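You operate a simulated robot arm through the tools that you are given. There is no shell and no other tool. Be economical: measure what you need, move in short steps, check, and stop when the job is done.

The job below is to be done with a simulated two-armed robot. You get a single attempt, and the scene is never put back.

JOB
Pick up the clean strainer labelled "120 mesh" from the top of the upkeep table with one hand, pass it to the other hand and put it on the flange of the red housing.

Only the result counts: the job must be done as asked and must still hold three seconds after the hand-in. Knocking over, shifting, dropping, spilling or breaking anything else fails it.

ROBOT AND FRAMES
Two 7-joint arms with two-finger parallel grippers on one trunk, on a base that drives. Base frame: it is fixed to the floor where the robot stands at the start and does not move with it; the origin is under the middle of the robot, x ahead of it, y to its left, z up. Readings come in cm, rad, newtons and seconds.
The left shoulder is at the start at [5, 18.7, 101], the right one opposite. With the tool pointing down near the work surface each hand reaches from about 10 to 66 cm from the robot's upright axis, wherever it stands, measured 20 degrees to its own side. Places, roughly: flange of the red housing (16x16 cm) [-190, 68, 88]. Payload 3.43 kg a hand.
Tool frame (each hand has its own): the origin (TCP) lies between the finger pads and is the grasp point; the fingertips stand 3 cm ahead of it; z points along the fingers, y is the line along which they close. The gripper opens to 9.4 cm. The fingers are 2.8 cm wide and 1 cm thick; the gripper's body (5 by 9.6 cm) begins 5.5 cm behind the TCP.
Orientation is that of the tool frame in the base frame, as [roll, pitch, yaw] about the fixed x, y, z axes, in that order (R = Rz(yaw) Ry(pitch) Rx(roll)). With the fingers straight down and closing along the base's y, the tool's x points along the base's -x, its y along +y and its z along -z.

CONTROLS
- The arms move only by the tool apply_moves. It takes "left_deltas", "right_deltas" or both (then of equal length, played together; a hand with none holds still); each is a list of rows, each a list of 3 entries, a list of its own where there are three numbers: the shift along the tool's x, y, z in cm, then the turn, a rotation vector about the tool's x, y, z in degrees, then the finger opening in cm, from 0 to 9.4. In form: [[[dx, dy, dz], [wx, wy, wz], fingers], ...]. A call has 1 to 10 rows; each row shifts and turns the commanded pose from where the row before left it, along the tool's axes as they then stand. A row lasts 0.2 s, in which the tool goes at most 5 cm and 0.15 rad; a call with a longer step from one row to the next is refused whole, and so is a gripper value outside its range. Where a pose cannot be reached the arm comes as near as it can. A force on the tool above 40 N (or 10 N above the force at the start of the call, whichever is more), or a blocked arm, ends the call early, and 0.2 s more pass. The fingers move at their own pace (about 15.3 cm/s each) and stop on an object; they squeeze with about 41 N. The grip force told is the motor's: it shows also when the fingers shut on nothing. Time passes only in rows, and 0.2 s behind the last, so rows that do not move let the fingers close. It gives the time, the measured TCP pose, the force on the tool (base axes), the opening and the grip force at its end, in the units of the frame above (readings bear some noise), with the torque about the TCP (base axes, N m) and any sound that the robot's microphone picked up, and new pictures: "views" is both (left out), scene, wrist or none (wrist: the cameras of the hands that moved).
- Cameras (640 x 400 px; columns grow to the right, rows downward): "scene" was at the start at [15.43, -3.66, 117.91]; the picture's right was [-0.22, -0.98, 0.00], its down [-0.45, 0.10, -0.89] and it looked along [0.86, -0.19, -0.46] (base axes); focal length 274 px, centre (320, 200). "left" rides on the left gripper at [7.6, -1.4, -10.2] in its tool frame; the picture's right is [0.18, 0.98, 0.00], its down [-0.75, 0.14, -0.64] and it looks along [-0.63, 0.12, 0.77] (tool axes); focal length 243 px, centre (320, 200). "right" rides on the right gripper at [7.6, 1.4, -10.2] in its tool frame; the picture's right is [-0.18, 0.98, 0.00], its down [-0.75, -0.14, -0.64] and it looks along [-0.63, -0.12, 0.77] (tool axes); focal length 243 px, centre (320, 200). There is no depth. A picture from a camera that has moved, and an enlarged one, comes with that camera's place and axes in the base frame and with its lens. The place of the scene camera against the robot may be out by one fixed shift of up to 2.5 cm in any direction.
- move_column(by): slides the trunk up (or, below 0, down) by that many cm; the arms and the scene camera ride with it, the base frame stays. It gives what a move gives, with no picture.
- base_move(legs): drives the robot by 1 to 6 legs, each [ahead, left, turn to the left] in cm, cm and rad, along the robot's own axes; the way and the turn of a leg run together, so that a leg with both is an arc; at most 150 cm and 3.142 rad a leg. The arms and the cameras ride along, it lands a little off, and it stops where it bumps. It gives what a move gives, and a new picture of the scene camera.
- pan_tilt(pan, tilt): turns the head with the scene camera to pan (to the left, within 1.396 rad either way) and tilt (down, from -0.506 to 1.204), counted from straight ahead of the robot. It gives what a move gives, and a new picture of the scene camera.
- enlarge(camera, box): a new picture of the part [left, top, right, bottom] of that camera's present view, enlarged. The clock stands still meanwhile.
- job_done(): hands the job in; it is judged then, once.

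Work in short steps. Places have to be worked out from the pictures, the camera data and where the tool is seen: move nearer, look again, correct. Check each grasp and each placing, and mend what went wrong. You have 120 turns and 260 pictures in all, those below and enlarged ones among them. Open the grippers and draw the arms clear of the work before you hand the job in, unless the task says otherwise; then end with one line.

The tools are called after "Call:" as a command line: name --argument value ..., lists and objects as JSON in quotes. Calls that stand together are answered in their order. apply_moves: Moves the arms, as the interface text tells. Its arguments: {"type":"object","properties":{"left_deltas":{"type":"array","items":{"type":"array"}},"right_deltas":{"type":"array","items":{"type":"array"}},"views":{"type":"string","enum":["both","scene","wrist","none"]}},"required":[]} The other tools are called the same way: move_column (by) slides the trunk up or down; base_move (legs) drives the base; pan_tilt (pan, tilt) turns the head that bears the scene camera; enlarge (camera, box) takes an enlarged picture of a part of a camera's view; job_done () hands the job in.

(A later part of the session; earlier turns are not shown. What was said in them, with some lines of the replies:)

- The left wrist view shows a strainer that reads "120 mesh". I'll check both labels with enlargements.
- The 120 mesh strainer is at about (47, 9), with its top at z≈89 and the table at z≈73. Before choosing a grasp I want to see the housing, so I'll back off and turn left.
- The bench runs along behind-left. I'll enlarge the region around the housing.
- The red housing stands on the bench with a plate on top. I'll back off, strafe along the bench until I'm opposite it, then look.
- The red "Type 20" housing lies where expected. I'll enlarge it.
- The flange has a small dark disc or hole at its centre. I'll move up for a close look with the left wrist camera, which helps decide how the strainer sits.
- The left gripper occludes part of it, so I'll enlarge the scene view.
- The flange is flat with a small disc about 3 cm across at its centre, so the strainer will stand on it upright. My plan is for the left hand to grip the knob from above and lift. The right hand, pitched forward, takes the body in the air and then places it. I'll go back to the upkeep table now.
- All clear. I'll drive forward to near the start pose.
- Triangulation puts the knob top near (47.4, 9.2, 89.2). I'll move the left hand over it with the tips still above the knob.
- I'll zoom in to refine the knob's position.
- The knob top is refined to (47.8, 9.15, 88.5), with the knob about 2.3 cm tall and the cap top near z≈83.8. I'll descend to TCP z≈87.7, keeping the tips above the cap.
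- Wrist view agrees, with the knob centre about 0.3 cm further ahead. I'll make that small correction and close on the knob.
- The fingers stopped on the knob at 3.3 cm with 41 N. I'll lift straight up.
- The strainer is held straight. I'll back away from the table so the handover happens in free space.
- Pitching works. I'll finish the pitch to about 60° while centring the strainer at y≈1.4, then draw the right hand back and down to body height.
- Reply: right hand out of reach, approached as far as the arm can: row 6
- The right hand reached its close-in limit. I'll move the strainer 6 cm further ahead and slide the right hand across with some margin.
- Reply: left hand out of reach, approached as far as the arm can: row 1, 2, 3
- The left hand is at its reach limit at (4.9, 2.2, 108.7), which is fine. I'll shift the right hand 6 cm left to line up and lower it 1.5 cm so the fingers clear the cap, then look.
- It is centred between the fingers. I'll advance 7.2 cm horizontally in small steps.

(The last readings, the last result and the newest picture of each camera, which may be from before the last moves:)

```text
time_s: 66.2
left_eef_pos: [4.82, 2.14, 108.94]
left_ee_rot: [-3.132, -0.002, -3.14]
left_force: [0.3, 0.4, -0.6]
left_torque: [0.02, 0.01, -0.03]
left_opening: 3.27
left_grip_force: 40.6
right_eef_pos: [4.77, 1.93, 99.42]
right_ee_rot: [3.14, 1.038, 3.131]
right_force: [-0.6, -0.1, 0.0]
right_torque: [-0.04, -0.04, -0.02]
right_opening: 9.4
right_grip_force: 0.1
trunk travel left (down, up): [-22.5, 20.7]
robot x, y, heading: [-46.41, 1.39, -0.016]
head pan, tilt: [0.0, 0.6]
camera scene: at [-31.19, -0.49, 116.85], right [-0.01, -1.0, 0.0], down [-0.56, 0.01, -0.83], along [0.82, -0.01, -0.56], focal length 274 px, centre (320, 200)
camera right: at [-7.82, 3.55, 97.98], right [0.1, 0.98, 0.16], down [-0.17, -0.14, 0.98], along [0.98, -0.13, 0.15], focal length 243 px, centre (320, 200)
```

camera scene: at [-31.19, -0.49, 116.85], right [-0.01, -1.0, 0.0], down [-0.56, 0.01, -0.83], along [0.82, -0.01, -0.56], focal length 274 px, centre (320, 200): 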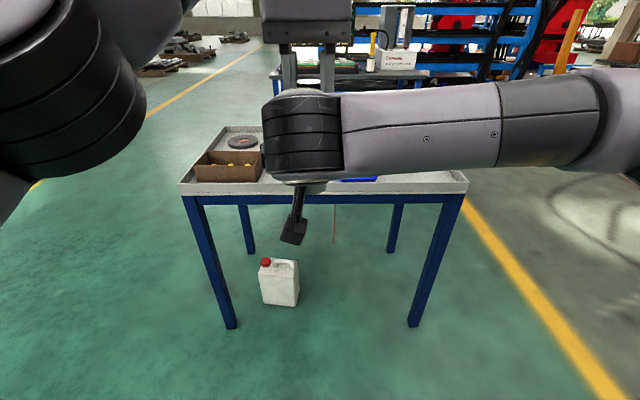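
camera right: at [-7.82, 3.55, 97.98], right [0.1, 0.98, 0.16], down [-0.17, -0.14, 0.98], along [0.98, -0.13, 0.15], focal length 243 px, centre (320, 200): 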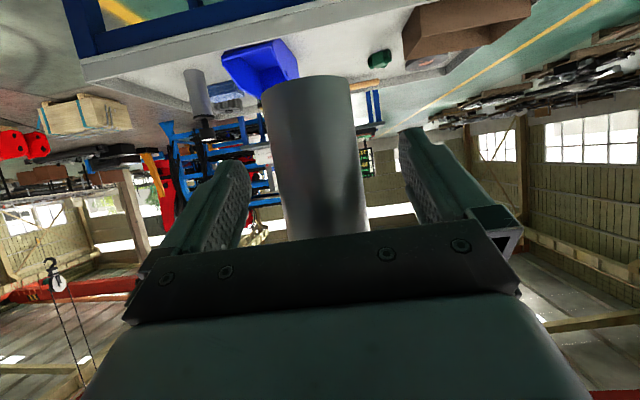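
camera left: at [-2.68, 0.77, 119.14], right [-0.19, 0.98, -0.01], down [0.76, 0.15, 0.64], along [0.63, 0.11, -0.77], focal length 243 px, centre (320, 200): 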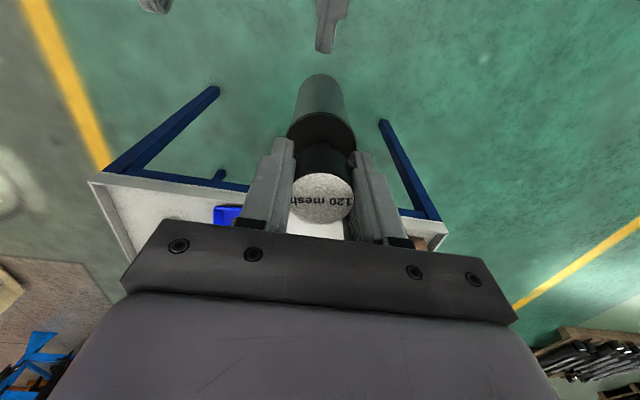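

The body sits between the right fingers at the TCP. I'll close the right gripper while the left holds still.

Call:
apply_moves --right_deltas '[[[0, 0, 0], [0, 0, 0], 6.0], [[0, 0, 0], [0, 0, 0], 4.8], [[0, 0, 0], [0, 0, 0], 3.0], [[0, 0, 0], [0, 0, 0], 3.0], [[0, 0, 0], [0, 0, 0], 3.0]]' --views "wrist"

```text
time_s: 67.4
left_eef_pos: [4.84, 2.08, 108.99]
left_ee_rot: [-3.133, -0.001, -3.14]
left_force: [-1.2, -4.7, -2.1]
left_torque: [-0.19, 0.16, 0.18]
left_opening: 3.24
left_grip_force: 40.9
right_eef_pos: [4.67, 1.96, 99.53]
right_ee_rot: [-3.14, 1.039, 3.129]
right_force: [1.1, 5.5, 0.2]
right_torque: [-0.28, -0.01, -0.2]
right_opening: 4.67
right_grip_force: 41.1
trunk travel left (down, up): [-22.5, 20.7]
robot x, y, heading: [-46.53, 1.46, -0.015]
head pan, tilt: [0.0, 0.6]
camera right: at [-7.85, 3.57, 97.99], right [0.1, 0.98, 0.16], down [-0.17, -0.14, 0.97], along [0.98, -0.13, 0.16], focal length 243 px, centre (320, 200)
```

right: 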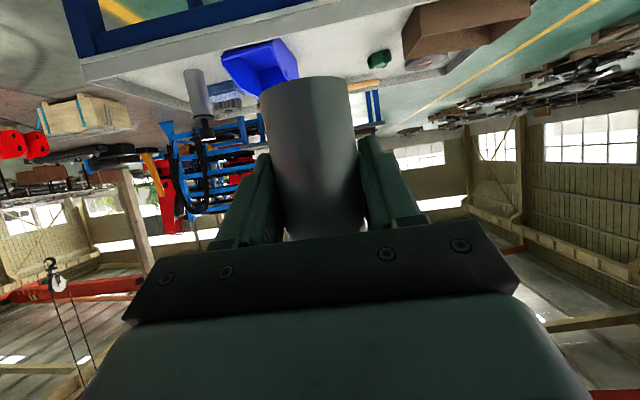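

Right grips the body at 4.67 cm with 41 N. I'll open the left and lift it straight off the knob.

Call:
apply_moves --left_deltas '[[[0, 0, 0], [0, 0, 0], 5.0], [[0, 0, 0], [0, 0, 0], 9.4], [[0, 0, 0], [0, 0, 0], 9.4], [[0, 0, 0], [0, 0, 0], 9.4]]' --views "both"

```text
time_s: 68.4
left_eef_pos: [4.83, 2.0, 108.91]
left_ee_rot: [-3.132, 0.001, -3.14]
left_force: [0.4, -0.8, 0.4]
left_torque: [-0.01, 0.02, 0.01]
left_opening: 9.41
left_grip_force: 0.1
right_eef_pos: [4.78, 1.92, 99.43]
right_ee_rot: [-3.141, 1.037, 3.129]
right_force: [-0.1, 0.3, 0.2]
right_torque: [-0.01, -0.04, -0.02]
right_opening: 4.66
right_grip_force: 41.3
trunk travel left (down, up): [-22.5, 20.7]
robot x, y, heading: [-46.4, 1.65, -0.013]
head pan, tilt: [0.0, 0.6]
camera scene: at [-31.19, -0.49, 116.85], right [-0.01, -1.0, 0.0], down [-0.56, 0.01, -0.83], along [0.82, -0.01, -0.56], focal length 274 px, centre (320, 200)
camera left: at [-2.73, 0.79, 119.27], right [-0.19, 0.98, -0.01], down [0.75, 0.15, 0.64], along [0.63, 0.11, -0.77], focal length 243 px, centre (320, 200)
```

scene: 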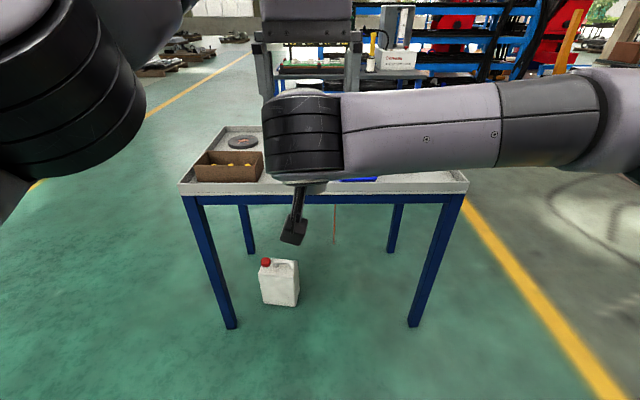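
left: 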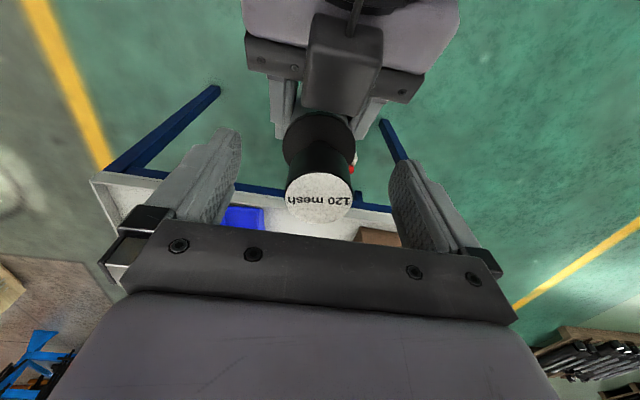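

The transfer succeeded. I'll lift the left hand up and slightly back since it's near its reach limit, then swing it to its own side.

Call:
apply_moves --left_deltas '[[[0.6, 0, -2], [0, 0, 0], 9.4], [[0.6, 0, -2], [0, 0, 0], 9.4], [[0.6, 0, -2], [0, 0, 0], 9.4], [[0.6, 1, -2], [0, 0, 0], 9.4], [[0, 4, 0], [0, 0, 0], 9.4], [[0, 4, 0], [0, 0, 0], 9.4], [[0, 4, 0], [0, 0, 0], 9.4], [[0, 0, 0], [0, 0, 0], 9.4]]' --views "both"

```text
time_s: 70.2
left_eef_pos: [2.32, 14.32, 113.12]
left_ee_rot: [-3.141, 0.0, 3.13]
left_force: [-0.1, 0.0, 0.0]
left_torque: [0.01, 0.02, -0.01]
left_opening: 9.4
left_grip_force: 0.0
left hand out of reach, approached as far as the arm can: row 1, 2, 3
right_eef_pos: [4.71, 1.96, 99.45]
right_ee_rot: [3.14, 1.039, 3.13]
right_force: [-0.8, -0.1, -0.1]
right_torque: [0.01, 0.0, -0.01]
right_opening: 4.69
right_grip_force: 40.6
trunk travel left (down, up): [-22.5, 20.7]
robot x, y, heading: [-46.52, 1.44, -0.007]
head pan, tilt: [0.0, 0.6]
camera scene: at [-31.19, -0.49, 116.85], right [-0.01, -1.0, 0.0], down [-0.56, 0.01, -0.83], along [0.82, -0.01, -0.56], focal length 274 px, centre (320, 200)
camera left: at [-5.47, 12.98, 123.42], right [-0.17, 0.99, 0.0], down [0.76, 0.13, 0.64], along [0.63, 0.11, -0.77], focal length 243 px, centre (320, 200)
```

scene: 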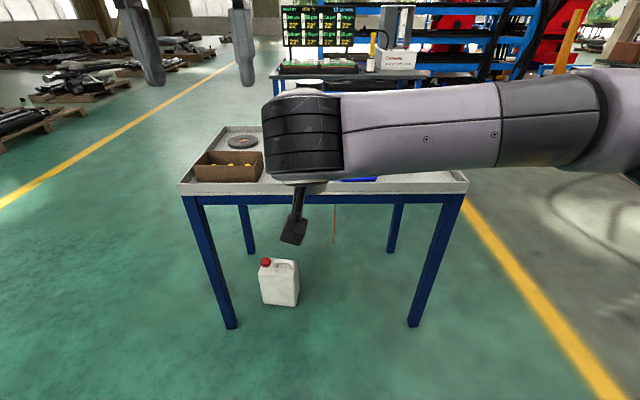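
left: 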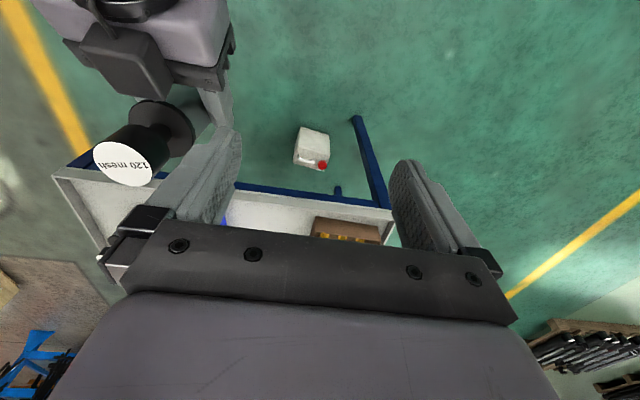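

Left is clear. I'll pull the left arm back and move the right hand with the strainer to its own side for a clear view.

Call:
apply_moves --left_deltas '[[[3, 2, 0], [0, 0, 0], 9.4], [[4, 2, 0], [0, 0, 0], 9.4], [[4, 2, 0], [0, 0, 0], 9.4], [[4, 1, 0], [0, 0, 0], 9.4], [[3, 0, 0], [0, 0, 0], 9.4], [[0, 0, 0], [0, 0, 0], 9.4], [[0, 0, 0], [0, 0, 0], 9.4]]' --right_deltas '[[[0, -2, 0], [0, 0, 0], 3.0], [[0, -3, 0], [0, 0, 0], 3.0], [[0, -3, 0], [0, 0, 0], 3.0], [[0, -3, 0], [0, 0, 0], 3.0], [[0, -3, 0], [0, 0, 0], 3.0], [[0, -2, 0], [0, 0, 0], 3.0], [[0, 0, 0], [0, 0, 0], 3.0]]' --views "scene"

```text
time_s: 71.8
left_eef_pos: [-15.93, 21.61, 113.1]
left_ee_rot: [-3.141, 0.002, 3.131]
left_force: [0.4, -0.6, -0.4]
left_torque: [0.01, -0.01, 0.02]
left_opening: 9.4
left_grip_force: 0.0
right_eef_pos: [4.43, -14.09, 99.25]
right_ee_rot: [3.141, 1.04, 3.128]
right_force: [0.1, -0.1, -0.2]
right_torque: [0.01, -0.03, 0.0]
right_opening: 4.64
right_grip_force: 40.3
trunk travel left (down, up): [-22.5, 20.7]
robot x, y, heading: [-46.64, 1.3, -0.006]
head pan, tilt: [0.0, 0.6]
camera scene: at [-31.19, -0.49, 116.85], right [-0.01, -1.0, 0.0], down [-0.56, 0.01, -0.83], along [0.82, -0.01, -0.57], focal length 274 px, centre (320, 200)
```

scene: 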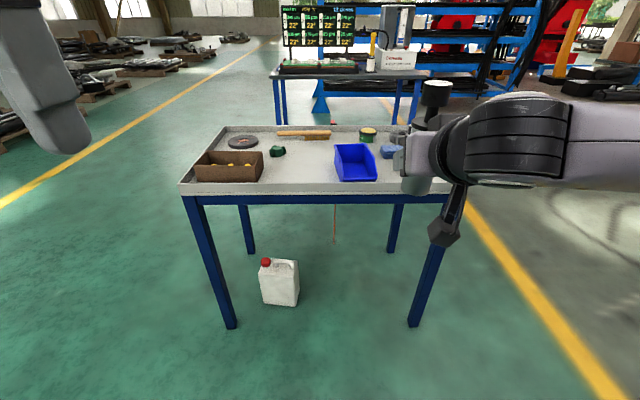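

Before driving, I'll test in free space how far the right hand can extend in this pitched pose at roughly placement height.

Call:
apply_moves --right_deltas '[[[-0.44, 0, 3.22], [0, 0, 0], 3.0], [[-0.44, 0, 3.22], [0, 0, 0], 3.0], [[-0.44, 0, 3.22], [0, 0, 0], 3.0], [[-0.44, 0, 3.22], [0, 0, 0], 3.0], [[0, 0, 0], [0, 0, 0], 3.0]]' --views "wrist"

```text
time_s: 73.0
left_eef_pos: [-15.89, 21.42, 112.97]
left_ee_rot: [3.139, 0.0, 3.129]
left_force: [-0.4, -0.1, 0.9]
left_torque: [-0.03, 0.02, -0.03]
left_opening: 9.39
left_grip_force: 0.1
right_eef_pos: [16.47, -14.36, 94.25]
right_ee_rot: [3.141, 1.038, 3.129]
right_force: [-0.9, 0.9, -1.0]
right_torque: [0.03, -0.03, 0.03]
right_opening: 4.66
right_grip_force: 41.6
trunk travel left (down, up): [-22.5, 20.7]
robot x, y, heading: [-46.94, 1.56, -0.01]
head pan, tilt: [0.0, 0.6]
camera right: at [3.9, -12.71, 92.9], right [0.1, 0.98, 0.16], down [-0.17, -0.14, 0.98], along [0.98, -0.13, 0.15], focal length 243 px, centre (320, 200)
```

right: 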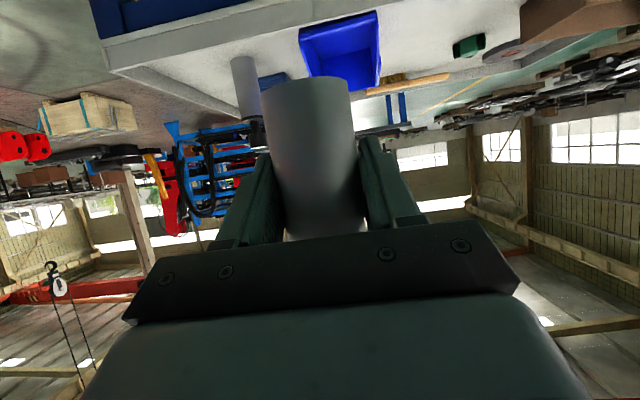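

Reach is fine out to 63 cm. I'll retract and raise the hand, then drive round to the bench.

Call:
apply_moves --right_deltas '[[[0.44, 0, -3.22], [0, 0, 0], 3.0], [[0.44, 0, -3.22], [0, 0, 0], 3.0], [[0.44, 0, -3.22], [0, 0, 0], 3.0], [[0.44, 0, -3.22], [0, 0, 0], 3.0], [[-1.8, 0, -1.0], [0, 0, 0], 3.0], [[-1.8, 0, -1.0], [0, 0, 0], 3.0], [[0, 0, 0], [0, 0, 0], 3.0]]' --views "none"

Call:
base_move --legs '[[0, -38, 0], [0, 0, 1.58], [0, 80, 0], [0, 76, 0]]'

```text
time_s: 74.6
left_eef_pos: [-15.92, 21.45, 113.07]
left_ee_rot: [3.14, 0.0, 3.131]
left_force: [-0.9, 0.2, 0.1]
left_torque: [0.0, -0.01, -0.01]
left_opening: 9.41
left_grip_force: 0.1
right_eef_pos: [4.63, -14.09, 103.52]
right_ee_rot: [3.141, 1.038, 3.128]
right_force: [0.8, 0.1, -1.0]
right_torque: [0.0, 0.0, 0.0]
right_opening: 4.66
right_grip_force: 41.2
trunk travel left (down, up): [-22.5, 20.7]
robot x, y, heading: [-46.44, 1.37, -0.011]
head pan, tilt: [0.0, 0.6]
```

```text
time_s: 95.7
left_eef_pos: [-219.96, 0.38, 113.09]
left_ee_rot: [-3.141, 0.001, -1.609]
left_force: [0.4, 0.3, -0.4]
left_torque: [0.01, -0.04, 0.0]
left_opening: 9.41
left_grip_force: 0.2
right_eef_pos: [-183.67, 19.98, 103.61]
right_ee_rot: [-3.141, 1.04, -1.611]
right_force: [0.2, -0.2, -1.1]
right_torque: [0.0, 0.02, 0.0]
right_opening: 4.6
right_grip_force: 40.8
trunk travel left (down, up): [-22.5, 20.7]
robot x, y, heading: [-200.36, -30.84, 1.532]
head pan, tilt: [0.0, 0.6]
camera scene: at [-199.42, -17.76, 116.85], right [1.0, -0.04, 0.0], down [-0.02, -0.56, -0.83], along [0.03, 0.82, -0.56], focal length 274 px, centre (320, 200)
```

scene: 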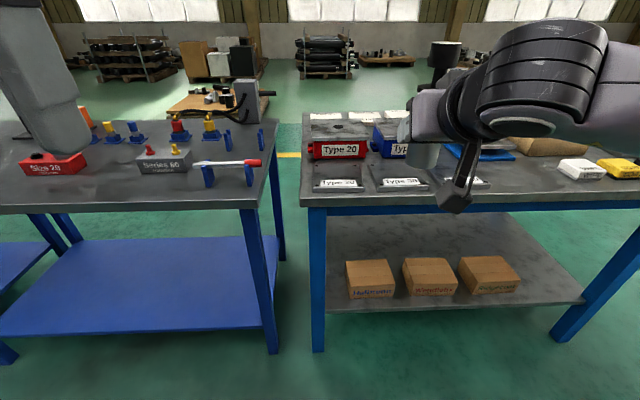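

I'll zoom in on the housing to locate the flange from here.

Call:
enlarge --camera "scene" --box '[280, 90, 440, 200]'

```text
3.64 times, centred on (360, 145) of scene
camera zoom: at [-199.42, -17.76, 116.85], right [1.0, -0.04, 0.0], down [-0.02, -0.56, -0.83], along [0.03, 0.82, -0.56], focal length 996 px, centre (174, 400)
```

zoom: 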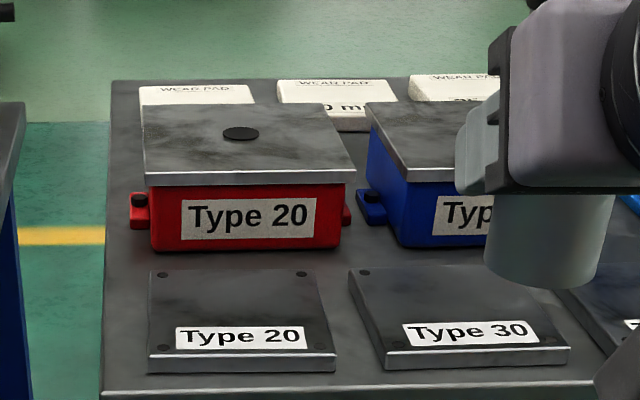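

The flange centre reads roughly (-191, 65). I'll straighten and drive up, then look with the left wrist camera for an accurate fix.

Call:
base_move --legs '[[0, 0, 0.042], [33, 0, 0]]'

Call:
apply_moves --left_deltas '[[[-3, -2, 0], [0, 0, 0], 9.4], [[-4, -2, 0], [0, 0, 0], 9.4], [[-4, -2, 0], [0, 0, 0], 9.4], [[-4, -2, 0], [0, 0, 0], 9.4], [[-2, 0, 0], [0, 0, 0], 9.4], [[0, 0, 0], [0, 0, 0], 9.4]]' --views "both"

```text
time_s: 98.3
left_eef_pos: [-221.62, 31.72, 113.18]
left_ee_rot: [-3.142, 0.0, -1.564]
left_force: [0.4, 0.0, 0.7]
left_torque: [0.0, 0.0, -0.02]
left_opening: 9.41
left_grip_force: 0.2
right_eef_pos: [-186.35, 52.96, 103.6]
right_ee_rot: [3.141, 1.038, -1.564]
right_force: [0.1, -0.6, -0.9]
right_torque: [-0.02, -0.04, 0.01]
right_opening: 4.61
right_grip_force: 41.2
trunk travel left (down, up): [-22.5, 20.7]
robot x, y, heading: [-200.76, 1.54, 1.576]
head pan, tilt: [0.0, 0.6]
camera scene: at [-200.26, 14.46, 116.85], right [1.0, 0.01, 0.0], down [0.0, -0.57, -0.82], along [-0.01, 0.82, -0.57], focal length 274 px, centre (320, 200)
```

scene: 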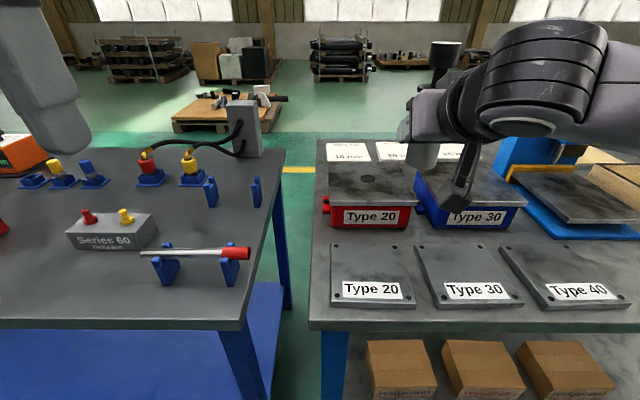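

```text
time_s: 99.7
left_eef_pos: [-213.64, 48.83, 113.07]
left_ee_rot: [-3.141, 0.0, -1.566]
left_force: [-0.6, -0.1, 0.8]
left_torque: [0.02, 0.0, -0.01]
left_opening: 9.39
left_grip_force: 0.1
right_eef_pos: [-186.35, 52.98, 103.56]
right_ee_rot: [-3.141, 1.038, -1.563]
right_force: [0.0, 0.0, -0.2]
right_torque: [0.02, 0.01, -0.01]
right_opening: 4.6
right_grip_force: 41.2
trunk travel left (down, up): [-22.5, 20.7]
robot x, y, heading: [-200.9, 1.72, 1.575]
head pan, tilt: [0.0, 0.6]
camera scene: at [-200.26, 14.44, 116.85], right [1.0, 0.01, 0.0], down [0.0, -0.56, -0.83], along [-0.01, 0.83, -0.56], focal length 274 px, centre (320, 200)
camera left: at [-212.1, 41.23, 123.23], right [-0.98, -0.19, 0.0], down [-0.15, 0.75, 0.64], along [-0.12, 0.63, -0.77], focal length 243 px, centre (320, 200)
```

scene: 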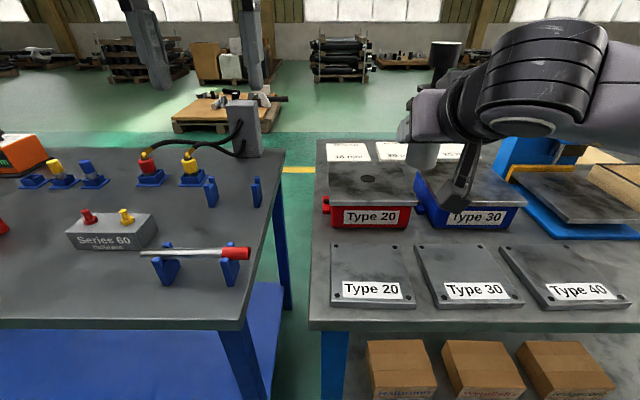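
left: 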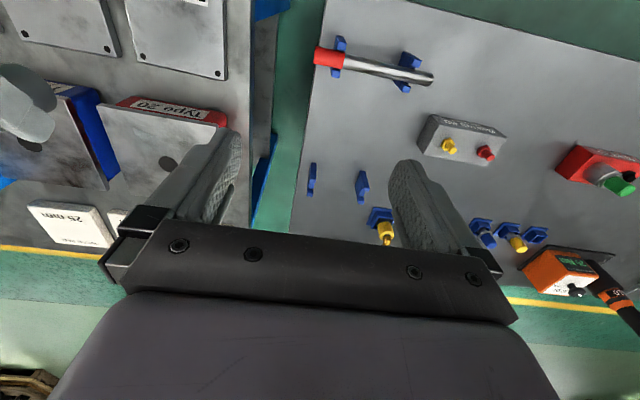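

The disc fix gives a flange centre of about (-190.7, 67). I'll zoom in to see if the disc is a hole and to check the flange edges.

Call:
enlarge --camera "left" --box '[80, 80, 250, 200]'

Call:
enlarge --camera "scene" --box '[310, 130, 450, 240]'

```text
3.33 times, centred on (165, 140) of left
camera zoom: at [-212.1, 41.23, 123.23], right [-0.98, -0.19, 0.0], down [-0.15, 0.75, 0.64], along [-0.12, 0.63, -0.77], focal length 809 px, centre (837, 400)
```

zoom: 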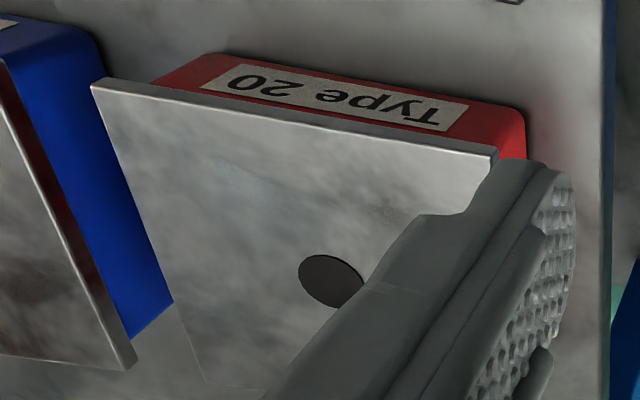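

```text
3.64 times, centred on (380, 185) of scene
camera zoom: at [-200.26, 14.44, 116.85], right [1.0, 0.01, 0.0], down [0.0, -0.56, -0.83], along [-0.01, 0.83, -0.56], focal length 996 px, centre (102, 254)
```

zoom: 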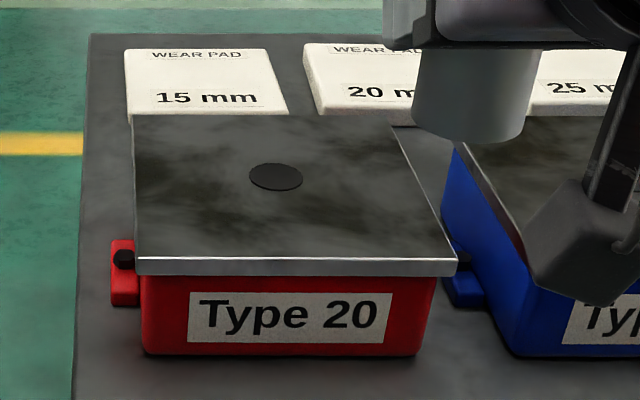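

The disc is flush and the flange centre is about (-191.4, 66.6). I'll withdraw the left arm, nudge the base 3 cm forward, and bring the strainer over the centre while still high.

Call:
apply_moves --left_deltas '[[[3, 0, 0], [0, 0, 0], 9.4], [[4, 2, 0], [0, 0, 0], 9.4], [[4, 2, 0], [0, 0, 0], 9.4], [[4, 2, 0], [0, 0, 0], 9.4], [[2, 2, 0], [0, 0, 0], 9.4], [[0, 0, 0], [0, 0, 0], 9.4]]' --views "none"

Call:
base_move --legs '[[3, 0, 0]]'

```text
time_s: 101.1
left_eef_pos: [-221.73, 31.65, 112.86]
left_ee_rot: [-3.14, -0.001, -1.563]
left_force: [0.9, -0.5, 0.0]
left_torque: [0.01, -0.03, -0.03]
left_opening: 9.42
left_grip_force: 0.0
right_eef_pos: [-186.42, 52.93, 103.59]
right_ee_rot: [3.141, 1.037, -1.564]
right_force: [0.2, 0.1, -1.1]
right_torque: [0.0, 0.0, 0.0]
right_opening: 4.61
right_grip_force: 40.9
trunk travel left (down, up): [-22.5, 20.7]
robot x, y, heading: [-200.98, 0.91, 1.578]
head pan, tilt: [0.0, 0.6]
```

```text
time_s: 101.9
left_eef_pos: [-221.89, 34.79, 112.88]
left_ee_rot: [-3.141, 0.001, -1.563]
left_force: [-0.3, 0.0, 0.1]
left_torque: [0.02, 0.01, 0.0]
left_opening: 9.38
left_grip_force: 0.0
right_eef_pos: [-186.4, 55.97, 103.63]
right_ee_rot: [3.141, 1.04, -1.563]
right_force: [-0.9, 0.4, -1.7]
right_torque: [0.01, -0.01, 0.02]
right_opening: 4.62
right_grip_force: 41.1
trunk travel left (down, up): [-22.5, 20.7]
robot x, y, heading: [-200.95, 4.25, 1.582]
head pan, tilt: [0.0, 0.6]
camera scene: at [-200.29, 17.44, 116.84], right [1.0, 0.01, 0.0], down [0.0, -0.57, -0.82], along [-0.01, 0.82, -0.57], focal length 274 px, centre (320, 200)
```

scene: 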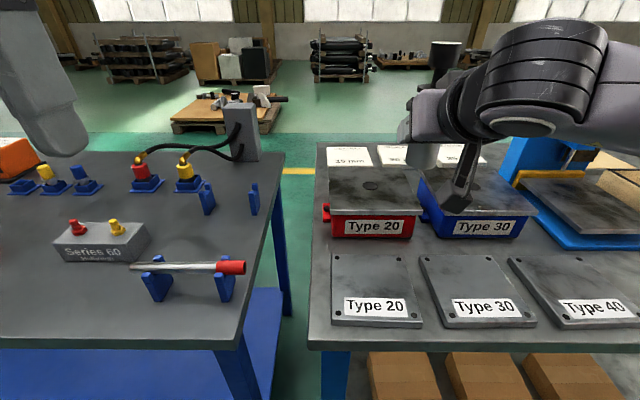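

I'll move over the flange centre and down until the strainer bottom is about 3 cm above it.

Call:
apply_moves --right_deltas '[[[0.08, 1.25, 3.12], [0, 0, 0], 3.0], [[0.08, 1.25, 3.12], [0, 0, 0], 3.0], [[0.08, 1.25, 3.12], [0, 0, 0], 3.0], [[0.08, 1.25, 3.12], [0, 0, 0], 3.0], [[0, 0, 0], [0, 0, 0], 3.0]]' --views "both"

Call:
enlarge --camera "scene" --box '[310, 130, 450, 240]'

```text
time_s: 103.1
left_eef_pos: [-221.83, 34.67, 112.85]
left_ee_rot: [3.141, -0.001, -1.561]
left_force: [-0.8, 0.6, 0.0]
left_torque: [0.02, 0.0, -0.01]
left_opening: 9.39
left_grip_force: 0.1
right_eef_pos: [-191.59, 66.83, 97.01]
right_ee_rot: [3.142, 1.039, -1.561]
right_force: [0.0, -0.1, -1.0]
right_torque: [-0.01, 0.0, 0.0]
right_opening: 4.62
right_grip_force: 41.3
trunk travel left (down, up): [-22.5, 20.7]
robot x, y, heading: [-200.81, 4.63, 1.579]
head pan, tilt: [0.0, 0.6]
camera scene: at [-200.29, 17.4, 116.85], right [1.0, 0.01, 0.0], down [0.0, -0.56, -0.83], along [-0.01, 0.82, -0.57], focal length 274 px, centre (320, 200)
camera right: at [-192.88, 54.05, 95.6], right [-0.98, 0.09, 0.16], down [0.14, -0.17, 0.98], along [0.11, 0.98, 0.15], focal length 243 px, centre (320, 200)
```

scene: 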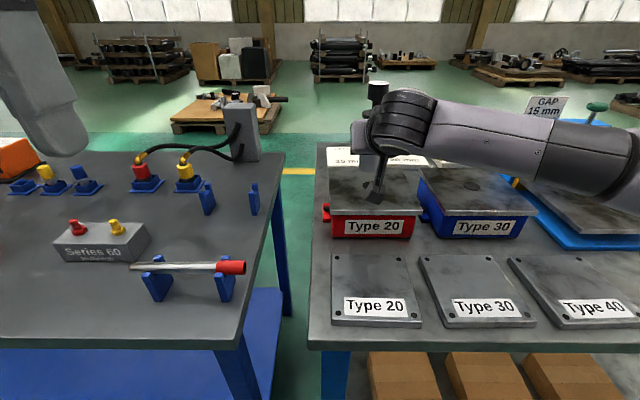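
right: 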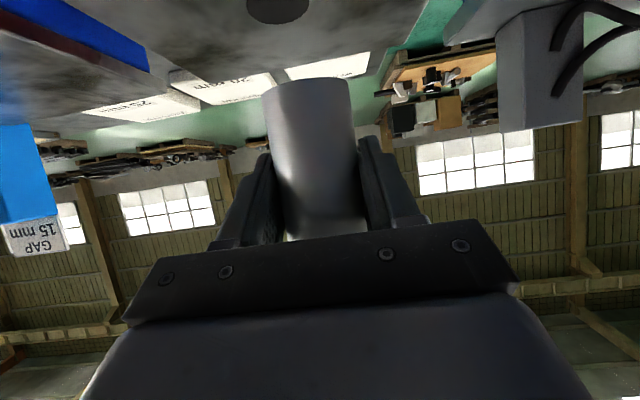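

```text
3.64 times, centred on (380, 185) of scene
camera zoom: at [-200.29, 17.4, 116.85], right [1.0, 0.01, 0.0], down [0.0, -0.56, -0.83], along [-0.01, 0.82, -0.57], focal length 996 px, centre (102, 254)
```

zoom: 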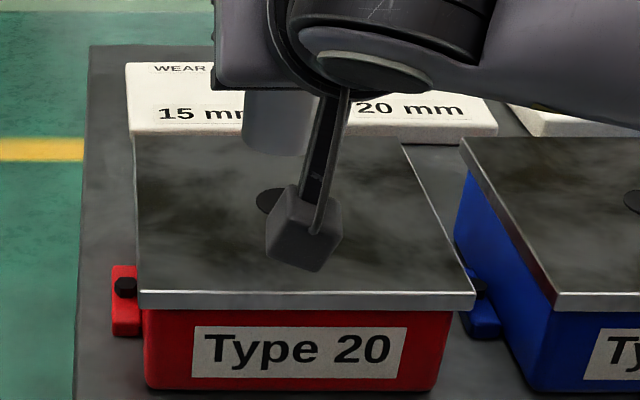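

Combining wrist fixes gives a disc centre of about (-190.9, 67.3) and a flange top of z≈87.8. I'll correct sideways and lower to just above.

Call:
apply_moves --right_deltas '[[[-0.25, -0.65, 0.4], [0, 0, 0], 3.0], [[0.86, 0, 0.51], [0, 0, 0], 3.0], [[0.86, 0, 0.51], [0, 0, 0], 3.0], [[0.69, 0, 0.41], [0, 0, 0], 3.0], [[0, 0, 0], [0, 0, 0], 3.0]]' --views "both"

Call:
enlarge --camera "scene" --box '[310, 130, 450, 240]'

```text
time_s: 104.3
left_eef_pos: [-221.91, 34.62, 112.89]
left_ee_rot: [3.141, 0.0, -1.562]
left_force: [-0.4, 0.7, 0.1]
left_torque: [0.0, -0.02, 0.02]
left_opening: 9.41
left_grip_force: 0.0
right_eef_pos: [-190.93, 66.94, 94.22]
right_ee_rot: [3.141, 1.039, -1.564]
right_force: [0.1, -0.3, -1.0]
right_torque: [-0.04, 0.01, -0.03]
right_opening: 4.63
right_grip_force: 41.3
trunk travel left (down, up): [-22.5, 20.7]
robot x, y, heading: [-200.46, 4.52, 1.581]
head pan, tilt: [0.0, 0.6]
camera scene: at [-200.29, 17.4, 116.85], right [1.0, 0.01, 0.0], down [0.0, -0.56, -0.83], along [-0.01, 0.82, -0.56], focal length 274 px, centre (320, 200)
camera right: at [-192.03, 54.25, 92.79], right [-0.98, 0.09, 0.16], down [0.14, -0.17, 0.98], along [0.11, 0.98, 0.15], focal length 243 px, centre (320, 200)
```

scene: 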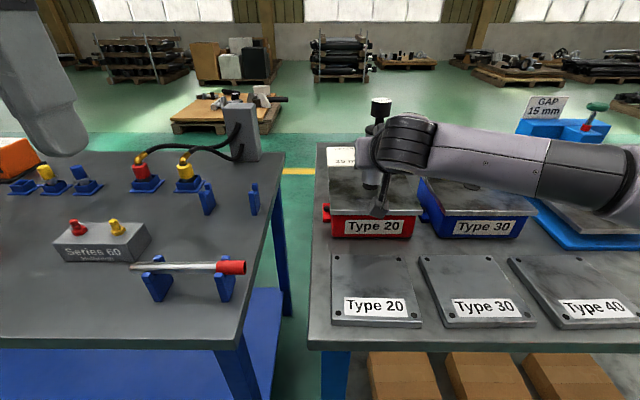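
right: 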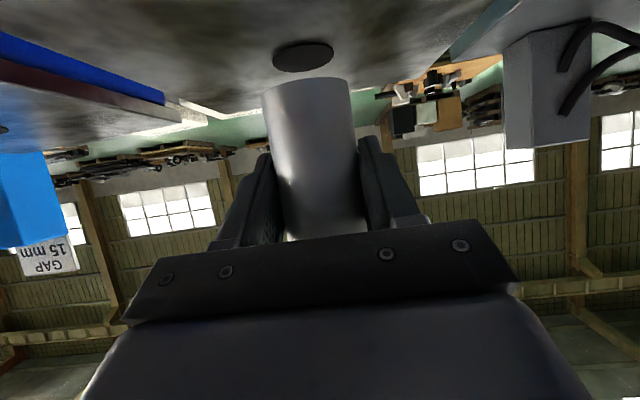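

```text
3.64 times, centred on (380, 185) of scene
camera zoom: at [-200.29, 17.4, 116.85], right [1.0, 0.01, 0.0], down [0.0, -0.56, -0.83], along [-0.01, 0.82, -0.56], focal length 996 px, centre (102, 254)
```

zoom: 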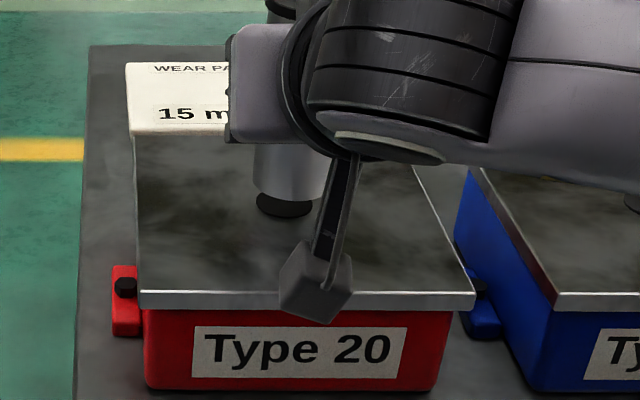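

It's centred over the disc with about a 1.3 cm gap. I'll lower in 0.3 cm steps, watching the force.

Call:
apply_moves --right_deltas '[[[0.26, 0, 0.15], [0, 0, 0], 3.0], [[0.26, 0, 0.15], [0, 0, 0], 3.0], [[0.26, 0, 0.15], [0, 0, 0], 3.0], [[0.17, 0, 0.1], [0, 0, 0], 3.0], [[0, 0, 0], [0, 0, 0], 3.0]]' --views "wrist"

Call:
enlarge --camera "scene" --box '[330, 150, 430, 220]'

```text
time_s: 105.5
left_eef_pos: [-221.85, 34.6, 112.95]
left_ee_rot: [-3.14, 0.0, -1.563]
left_force: [0.8, 0.6, 0.3]
left_torque: [0.01, 0.0, -0.01]
left_opening: 9.42
left_grip_force: 0.0
right_eef_pos: [-190.74, 67.07, 93.06]
right_ee_rot: [-3.141, 1.037, -1.563]
right_force: [0.1, 0.2, -1.0]
right_torque: [-0.01, -0.01, -0.01]
right_opening: 4.62
right_grip_force: 41.1
trunk travel left (down, up): [-22.5, 20.7]
robot x, y, heading: [-200.88, 4.35, 1.575]
head pan, tilt: [0.0, 0.6]
camera right: at [-192.0, 54.25, 91.69], right [-0.98, 0.09, 0.16], down [0.14, -0.17, 0.98], along [0.11, 0.98, 0.15], focal length 243 px, centre (320, 200)
```

right: 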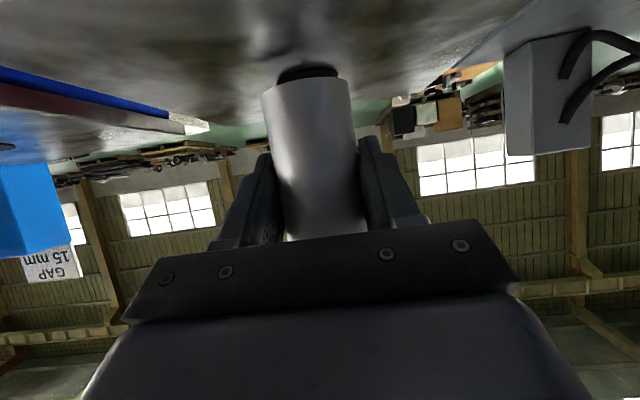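

```text
5.71 times, centred on (380, 185) of scene
camera zoom: at [-200.29, 17.4, 116.85], right [1.0, 0.01, 0.0], down [0.0, -0.56, -0.83], along [-0.01, 0.82, -0.56], focal length 1566 px, centre (-23, 286)
```

zoom: 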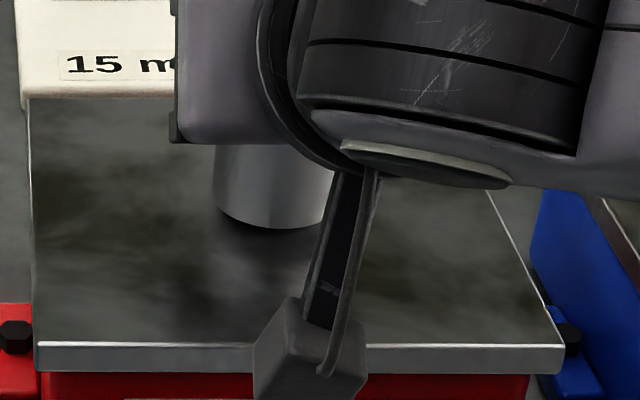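

There is still a small gap and no contact force. I'll lower further in fine steps.

Call:
apply_moves --right_deltas '[[[0.17, 0, 0.1], [0, 0, 0], 3.0], [[0.17, 0, 0.1], [0, 0, 0], 3.0], [[0, 0, 0], [0, 0, 0], 3.0]]' --views "wrist"

```text
time_s: 106.3
left_eef_pos: [-221.89, 34.55, 112.79]
left_ee_rot: [-3.141, 0.001, -1.562]
left_force: [0.6, 0.2, 0.5]
left_torque: [0.0, 0.0, -0.03]
left_opening: 9.41
left_grip_force: 0.1
right_eef_pos: [-190.82, 67.0, 92.71]
right_ee_rot: [-3.141, 1.039, -1.561]
right_force: [0.2, 0.4, 0.1]
right_torque: [0.01, -0.02, 0.02]
right_opening: 4.61
right_grip_force: 40.8
trunk travel left (down, up): [-22.5, 20.7]
robot x, y, heading: [-201.21, 4.41, 1.578]
head pan, tilt: [0.0, 0.6]
camera right: at [-192.0, 54.23, 91.23], right [-0.98, 0.09, 0.16], down [0.14, -0.17, 0.98], along [0.11, 0.98, 0.15], focal length 243 px, centre (320, 200)
```

right: 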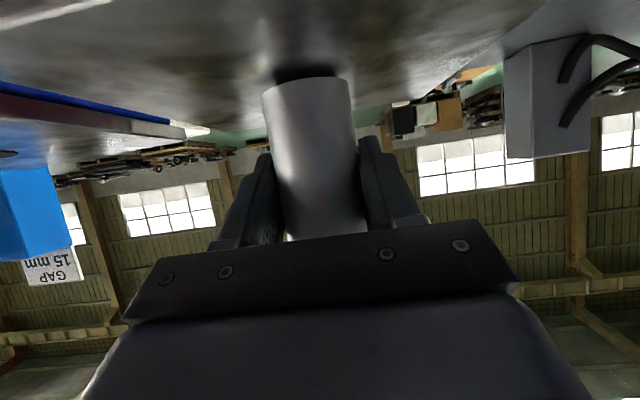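

No contact yet, and the gap is nearly closed. I'll lower another 0.4 cm.

Call:
apply_moves --right_deltas '[[[0.17, 0, 0.1], [0, 0, 0], 3.0], [[0.17, 0, 0.1], [0, 0, 0], 3.0], [[0, 0, 0], [0, 0, 0], 3.0]]' --views "wrist"

```text
time_s: 107.1
left_eef_pos: [-221.82, 34.61, 112.87]
left_ee_rot: [3.142, -0.001, -1.561]
left_force: [-0.2, 0.2, -0.6]
left_torque: [-0.01, 0.03, 0.01]
left_opening: 9.38
left_grip_force: 0.0
right_eef_pos: [-190.83, 67.02, 92.38]
right_ee_rot: [3.141, 1.041, -1.564]
right_force: [0.8, -0.8, 0.0]
right_torque: [0.0, -0.02, -0.01]
right_opening: 4.59
right_grip_force: 41.2
trunk travel left (down, up): [-22.5, 20.7]
robot x, y, heading: [-200.42, 4.33, 1.578]
head pan, tilt: [0.0, 0.6]
camera right: at [-192.0, 54.3, 90.9], right [-0.98, 0.09, 0.16], down [0.14, -0.17, 0.97], along [0.11, 0.98, 0.16], focal length 243 px, centre (320, 200)
```

right: 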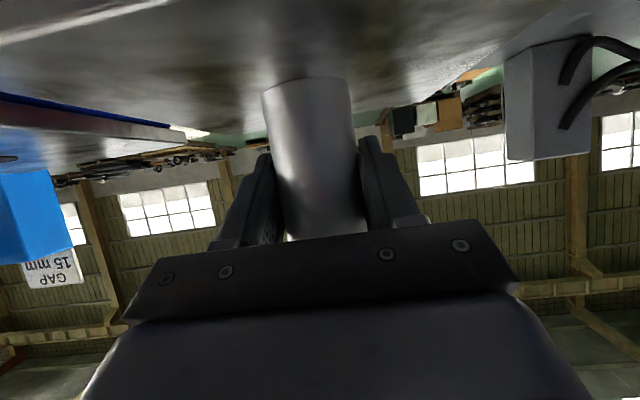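

Call:
apply_moves --right_deltas '[[[0.13, 0, 0.075], [0, 0, 0], 3.0], [[0.13, 0, 0.075], [0, 0, 0], 3.0], [[0, 0, 0], [0, 0, 0], 3.0]]' --views "wrist"

Call:
enlarge --camera "scene" --box '[330, 150, 430, 220]'

```text
time_s: 107.9
left_eef_pos: [-221.92, 34.48, 113.04]
left_ee_rot: [3.141, 0.002, -1.561]
left_force: [-0.6, -0.1, -0.3]
left_torque: [-0.02, -0.01, -0.03]
left_opening: 9.41
left_grip_force: 0.0
right_eef_pos: [-190.84, 67.06, 92.37]
right_ee_rot: [3.14, 1.043, -1.565]
right_force: [0.3, -0.7, 11.0]
right_torque: [-0.08, 0.01, 0.0]
right_opening: 4.61
right_grip_force: 40.7
trunk travel left (down, up): [-22.5, 20.7]
robot x, y, heading: [-200.89, 4.69, 1.578]
head pan, tilt: [0.0, 0.6]
camera right: at [-192.0, 54.29, 90.82], right [-0.98, 0.08, 0.16], down [0.14, -0.17, 0.97], along [0.11, 0.98, 0.16], focal length 243 px, centre (320, 200)
```

right: 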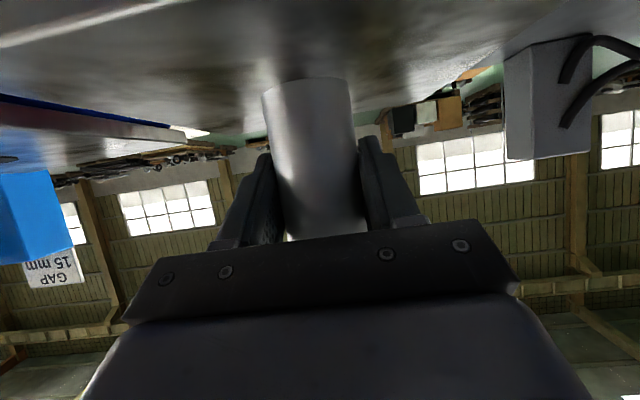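

```text
5.71 times, centred on (380, 185) of scene
camera zoom: at [-200.3, 17.28, 116.89], right [1.0, 0.01, 0.0], down [0.0, -0.56, -0.83], along [-0.01, 0.83, -0.56], focal length 1566 px, centre (-23, 286)
```

zoom: 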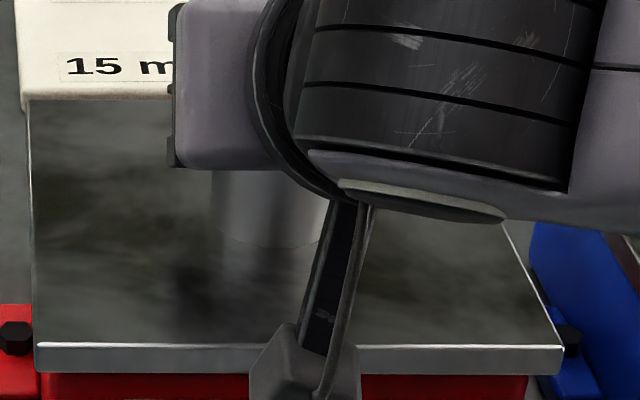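

Contact is made, with an 11 N upward reaction at the right centre. I'll ease up 0.15 cm to relieve the load, then open the fingers gradually.

Call:
apply_moves --right_deltas '[[[-0.13, 0, -0.075], [0, 0, 0], 3.0], [[0, 0, 0], [0, 0, 0], 3.0], [[0, 0, 0], [0, 0, 0], 4.9], [[0, 0, 0], [0, 0, 0], 6.0], [[0, 0, 0], [0, 0, 0], 9.4], [[0, 0, 0], [0, 0, 0], 9.4]]' --views "both"

```text
time_s: 109.3
left_eef_pos: [-221.78, 34.58, 112.95]
left_ee_rot: [-3.141, 0.0, -1.561]
left_force: [0.4, 0.6, -0.5]
left_torque: [0.01, 0.01, 0.0]
left_opening: 9.4
left_grip_force: 0.1
right_eef_pos: [-190.82, 66.96, 92.25]
right_ee_rot: [3.141, 1.038, -1.562]
right_force: [0.0, 0.3, 1.2]
right_torque: [0.0, 0.03, 0.0]
right_opening: 9.42
right_grip_force: 0.0
trunk travel left (down, up): [-22.5, 20.7]
robot x, y, heading: [-200.62, 4.33, 1.579]
head pan, tilt: [0.0, 0.6]
camera scene: at [-200.29, 17.4, 116.85], right [1.0, 0.01, 0.0], down [0.0, -0.56, -0.83], along [-0.01, 0.83, -0.56], focal length 274 px, centre (320, 200)
camera right: at [-192.0, 54.26, 90.83], right [-0.98, 0.09, 0.16], down [0.14, -0.17, 0.98], along [0.11, 0.98, 0.15], focal length 243 px, centre (320, 200)
```

scene: 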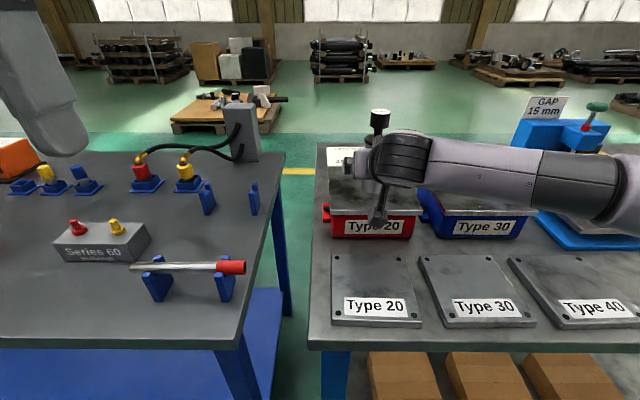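
right: 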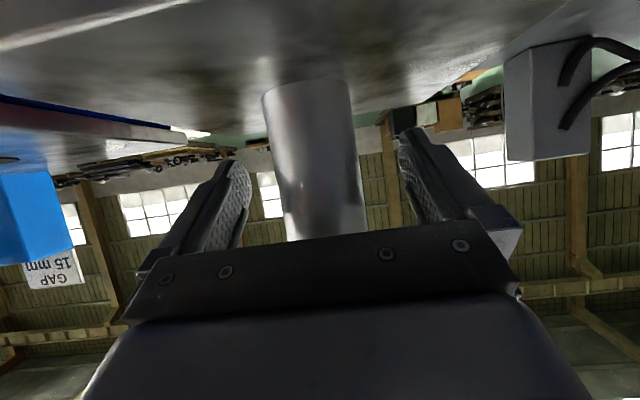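

The strainer stands upright and free. I'll retreat horizontally straight back.

Call:
apply_moves --right_deltas '[[[0.76, 0, -1.29], [0, 0, 0], 9.4], [[1.01, 0, -1.72], [0, 0, 0], 9.4], [[1.27, 0, -2.16], [0, 0, 0], 9.4], [[1.27, 0, -2.16], [0, 0, 0], 9.4], [[1.27, 0, -2.16], [0, 0, 0], 9.4], [[-1.7, 0, -1.0], [0, 0, 0], 9.4], [[-1.7, 0, -1.0], [0, 0, 0], 9.4], [[-1.7, 0, -1.0], [0, 0, 0], 9.4], [[0, 0, 0], [0, 0, 0], 9.4]]' --views "both"

```text
time_s: 111.3
left_eef_pos: [-221.96, 34.61, 112.93]
left_ee_rot: [-3.14, 0.0, -1.562]
left_force: [0.1, 0.1, -0.1]
left_torque: [0.02, 0.0, -0.01]
left_opening: 9.42
left_grip_force: 0.0
right_eef_pos: [-190.81, 55.89, 98.28]
right_ee_rot: [3.14, 1.038, -1.561]
right_force: [-0.1, -0.5, 0.5]
right_torque: [-0.01, 0.04, 0.0]
right_opening: 9.38
right_grip_force: 0.2
trunk travel left (down, up): [-22.5, 20.7]
robot x, y, heading: [-200.98, 4.5, 1.581]
head pan, tilt: [0.0, 0.6]
camera scene: at [-200.29, 17.4, 116.85], right [1.0, 0.01, 0.0], down [0.0, -0.56, -0.83], along [-0.01, 0.83, -0.56], focal length 274 px, centre (320, 200)
camera right: at [-192.02, 43.2, 96.81], right [-0.98, 0.09, 0.16], down [0.14, -0.17, 0.98], along [0.11, 0.98, 0.15], focal length 243 px, centre (320, 200)
```

scene: 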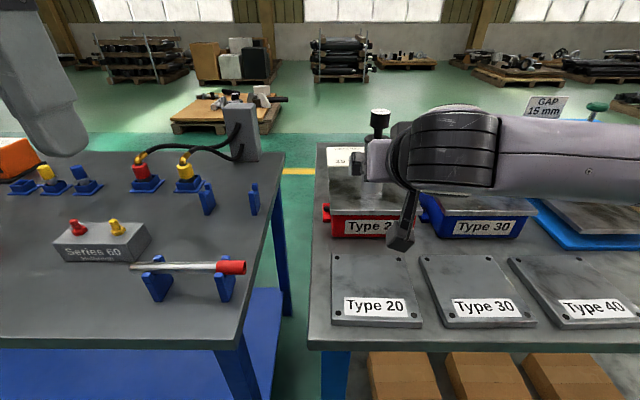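
right: 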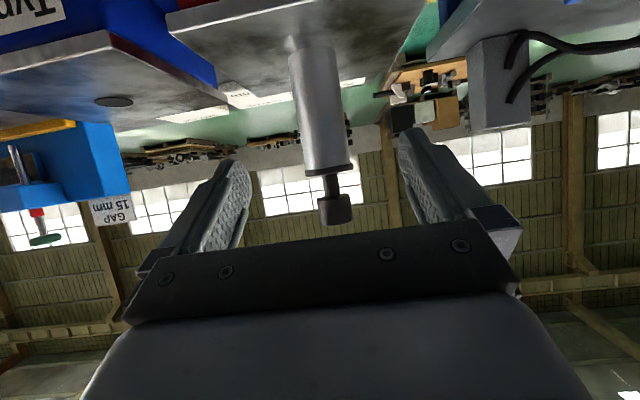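

The strainer stands upright on the flange. I'll back the base off to draw the arms fully clear and take a last look.

Call:
base_move --legs '[[-25, 0, 0]]'

Call:
enlarge --camera "scene" --box '[280, 70, 440, 180]'

```text
time_s: 113.1
left_eef_pos: [-221.68, 9.55, 112.93]
left_ee_rot: [-3.14, 0.001, -1.558]
left_force: [0.2, -0.4, -0.2]
left_torque: [-0.02, -0.01, -0.01]
left_opening: 9.42
left_grip_force: 0.1
right_eef_pos: [-190.78, 30.89, 98.29]
right_ee_rot: [-3.141, 1.039, -1.559]
right_force: [0.4, -1.0, -0.2]
right_torque: [-0.02, 0.01, -0.02]
right_opening: 9.39
right_grip_force: 0.0
trunk travel left (down, up): [-22.5, 20.7]
robot x, y, heading: [-200.53, -20.65, 1.584]
head pan, tilt: [0.0, 0.6]
camera scene: at [-200.09, -7.63, 116.86], right [1.0, 0.01, 0.0], down [0.01, -0.56, -0.83], along [-0.01, 0.83, -0.56], focal length 274 px, centre (320, 200)
```

scene: 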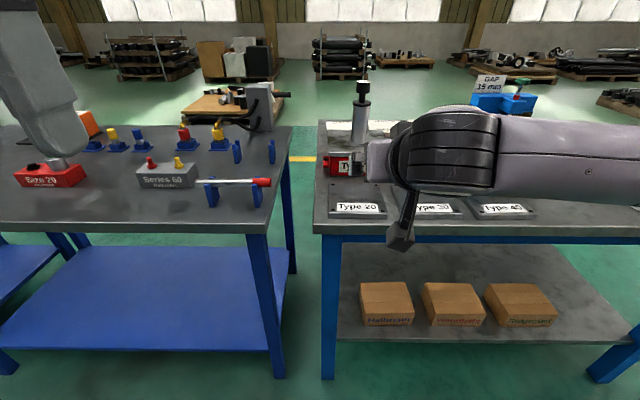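

```text
3.64 times, centred on (360, 125) of scene
camera zoom: at [-200.09, -7.63, 116.86], right [1.0, 0.01, 0.0], down [0.01, -0.56, -0.83], along [-0.01, 0.83, -0.56], focal length 996 px, centre (174, 473)
```

zoom: 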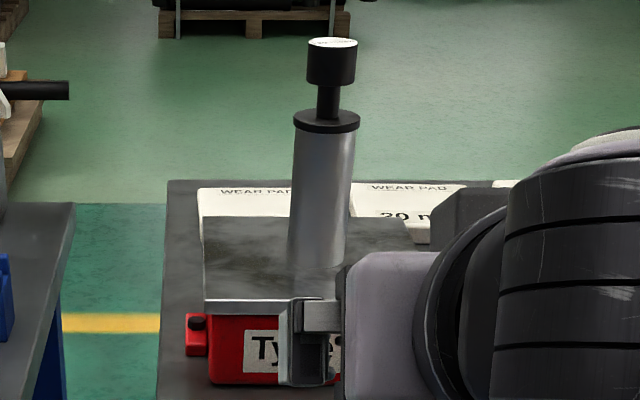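

The strainer stands upright at the centre of the red housing's flange. The grippers are open and both arms are clear, so I'm handing in.

Call:
job_done

```text
The job is handed in.
```

The 120 mesh strainer was picked up with the left hand and passed to the right. It now stands upright at the centre of the red housing's flange, with both grippers open and the arms clear.
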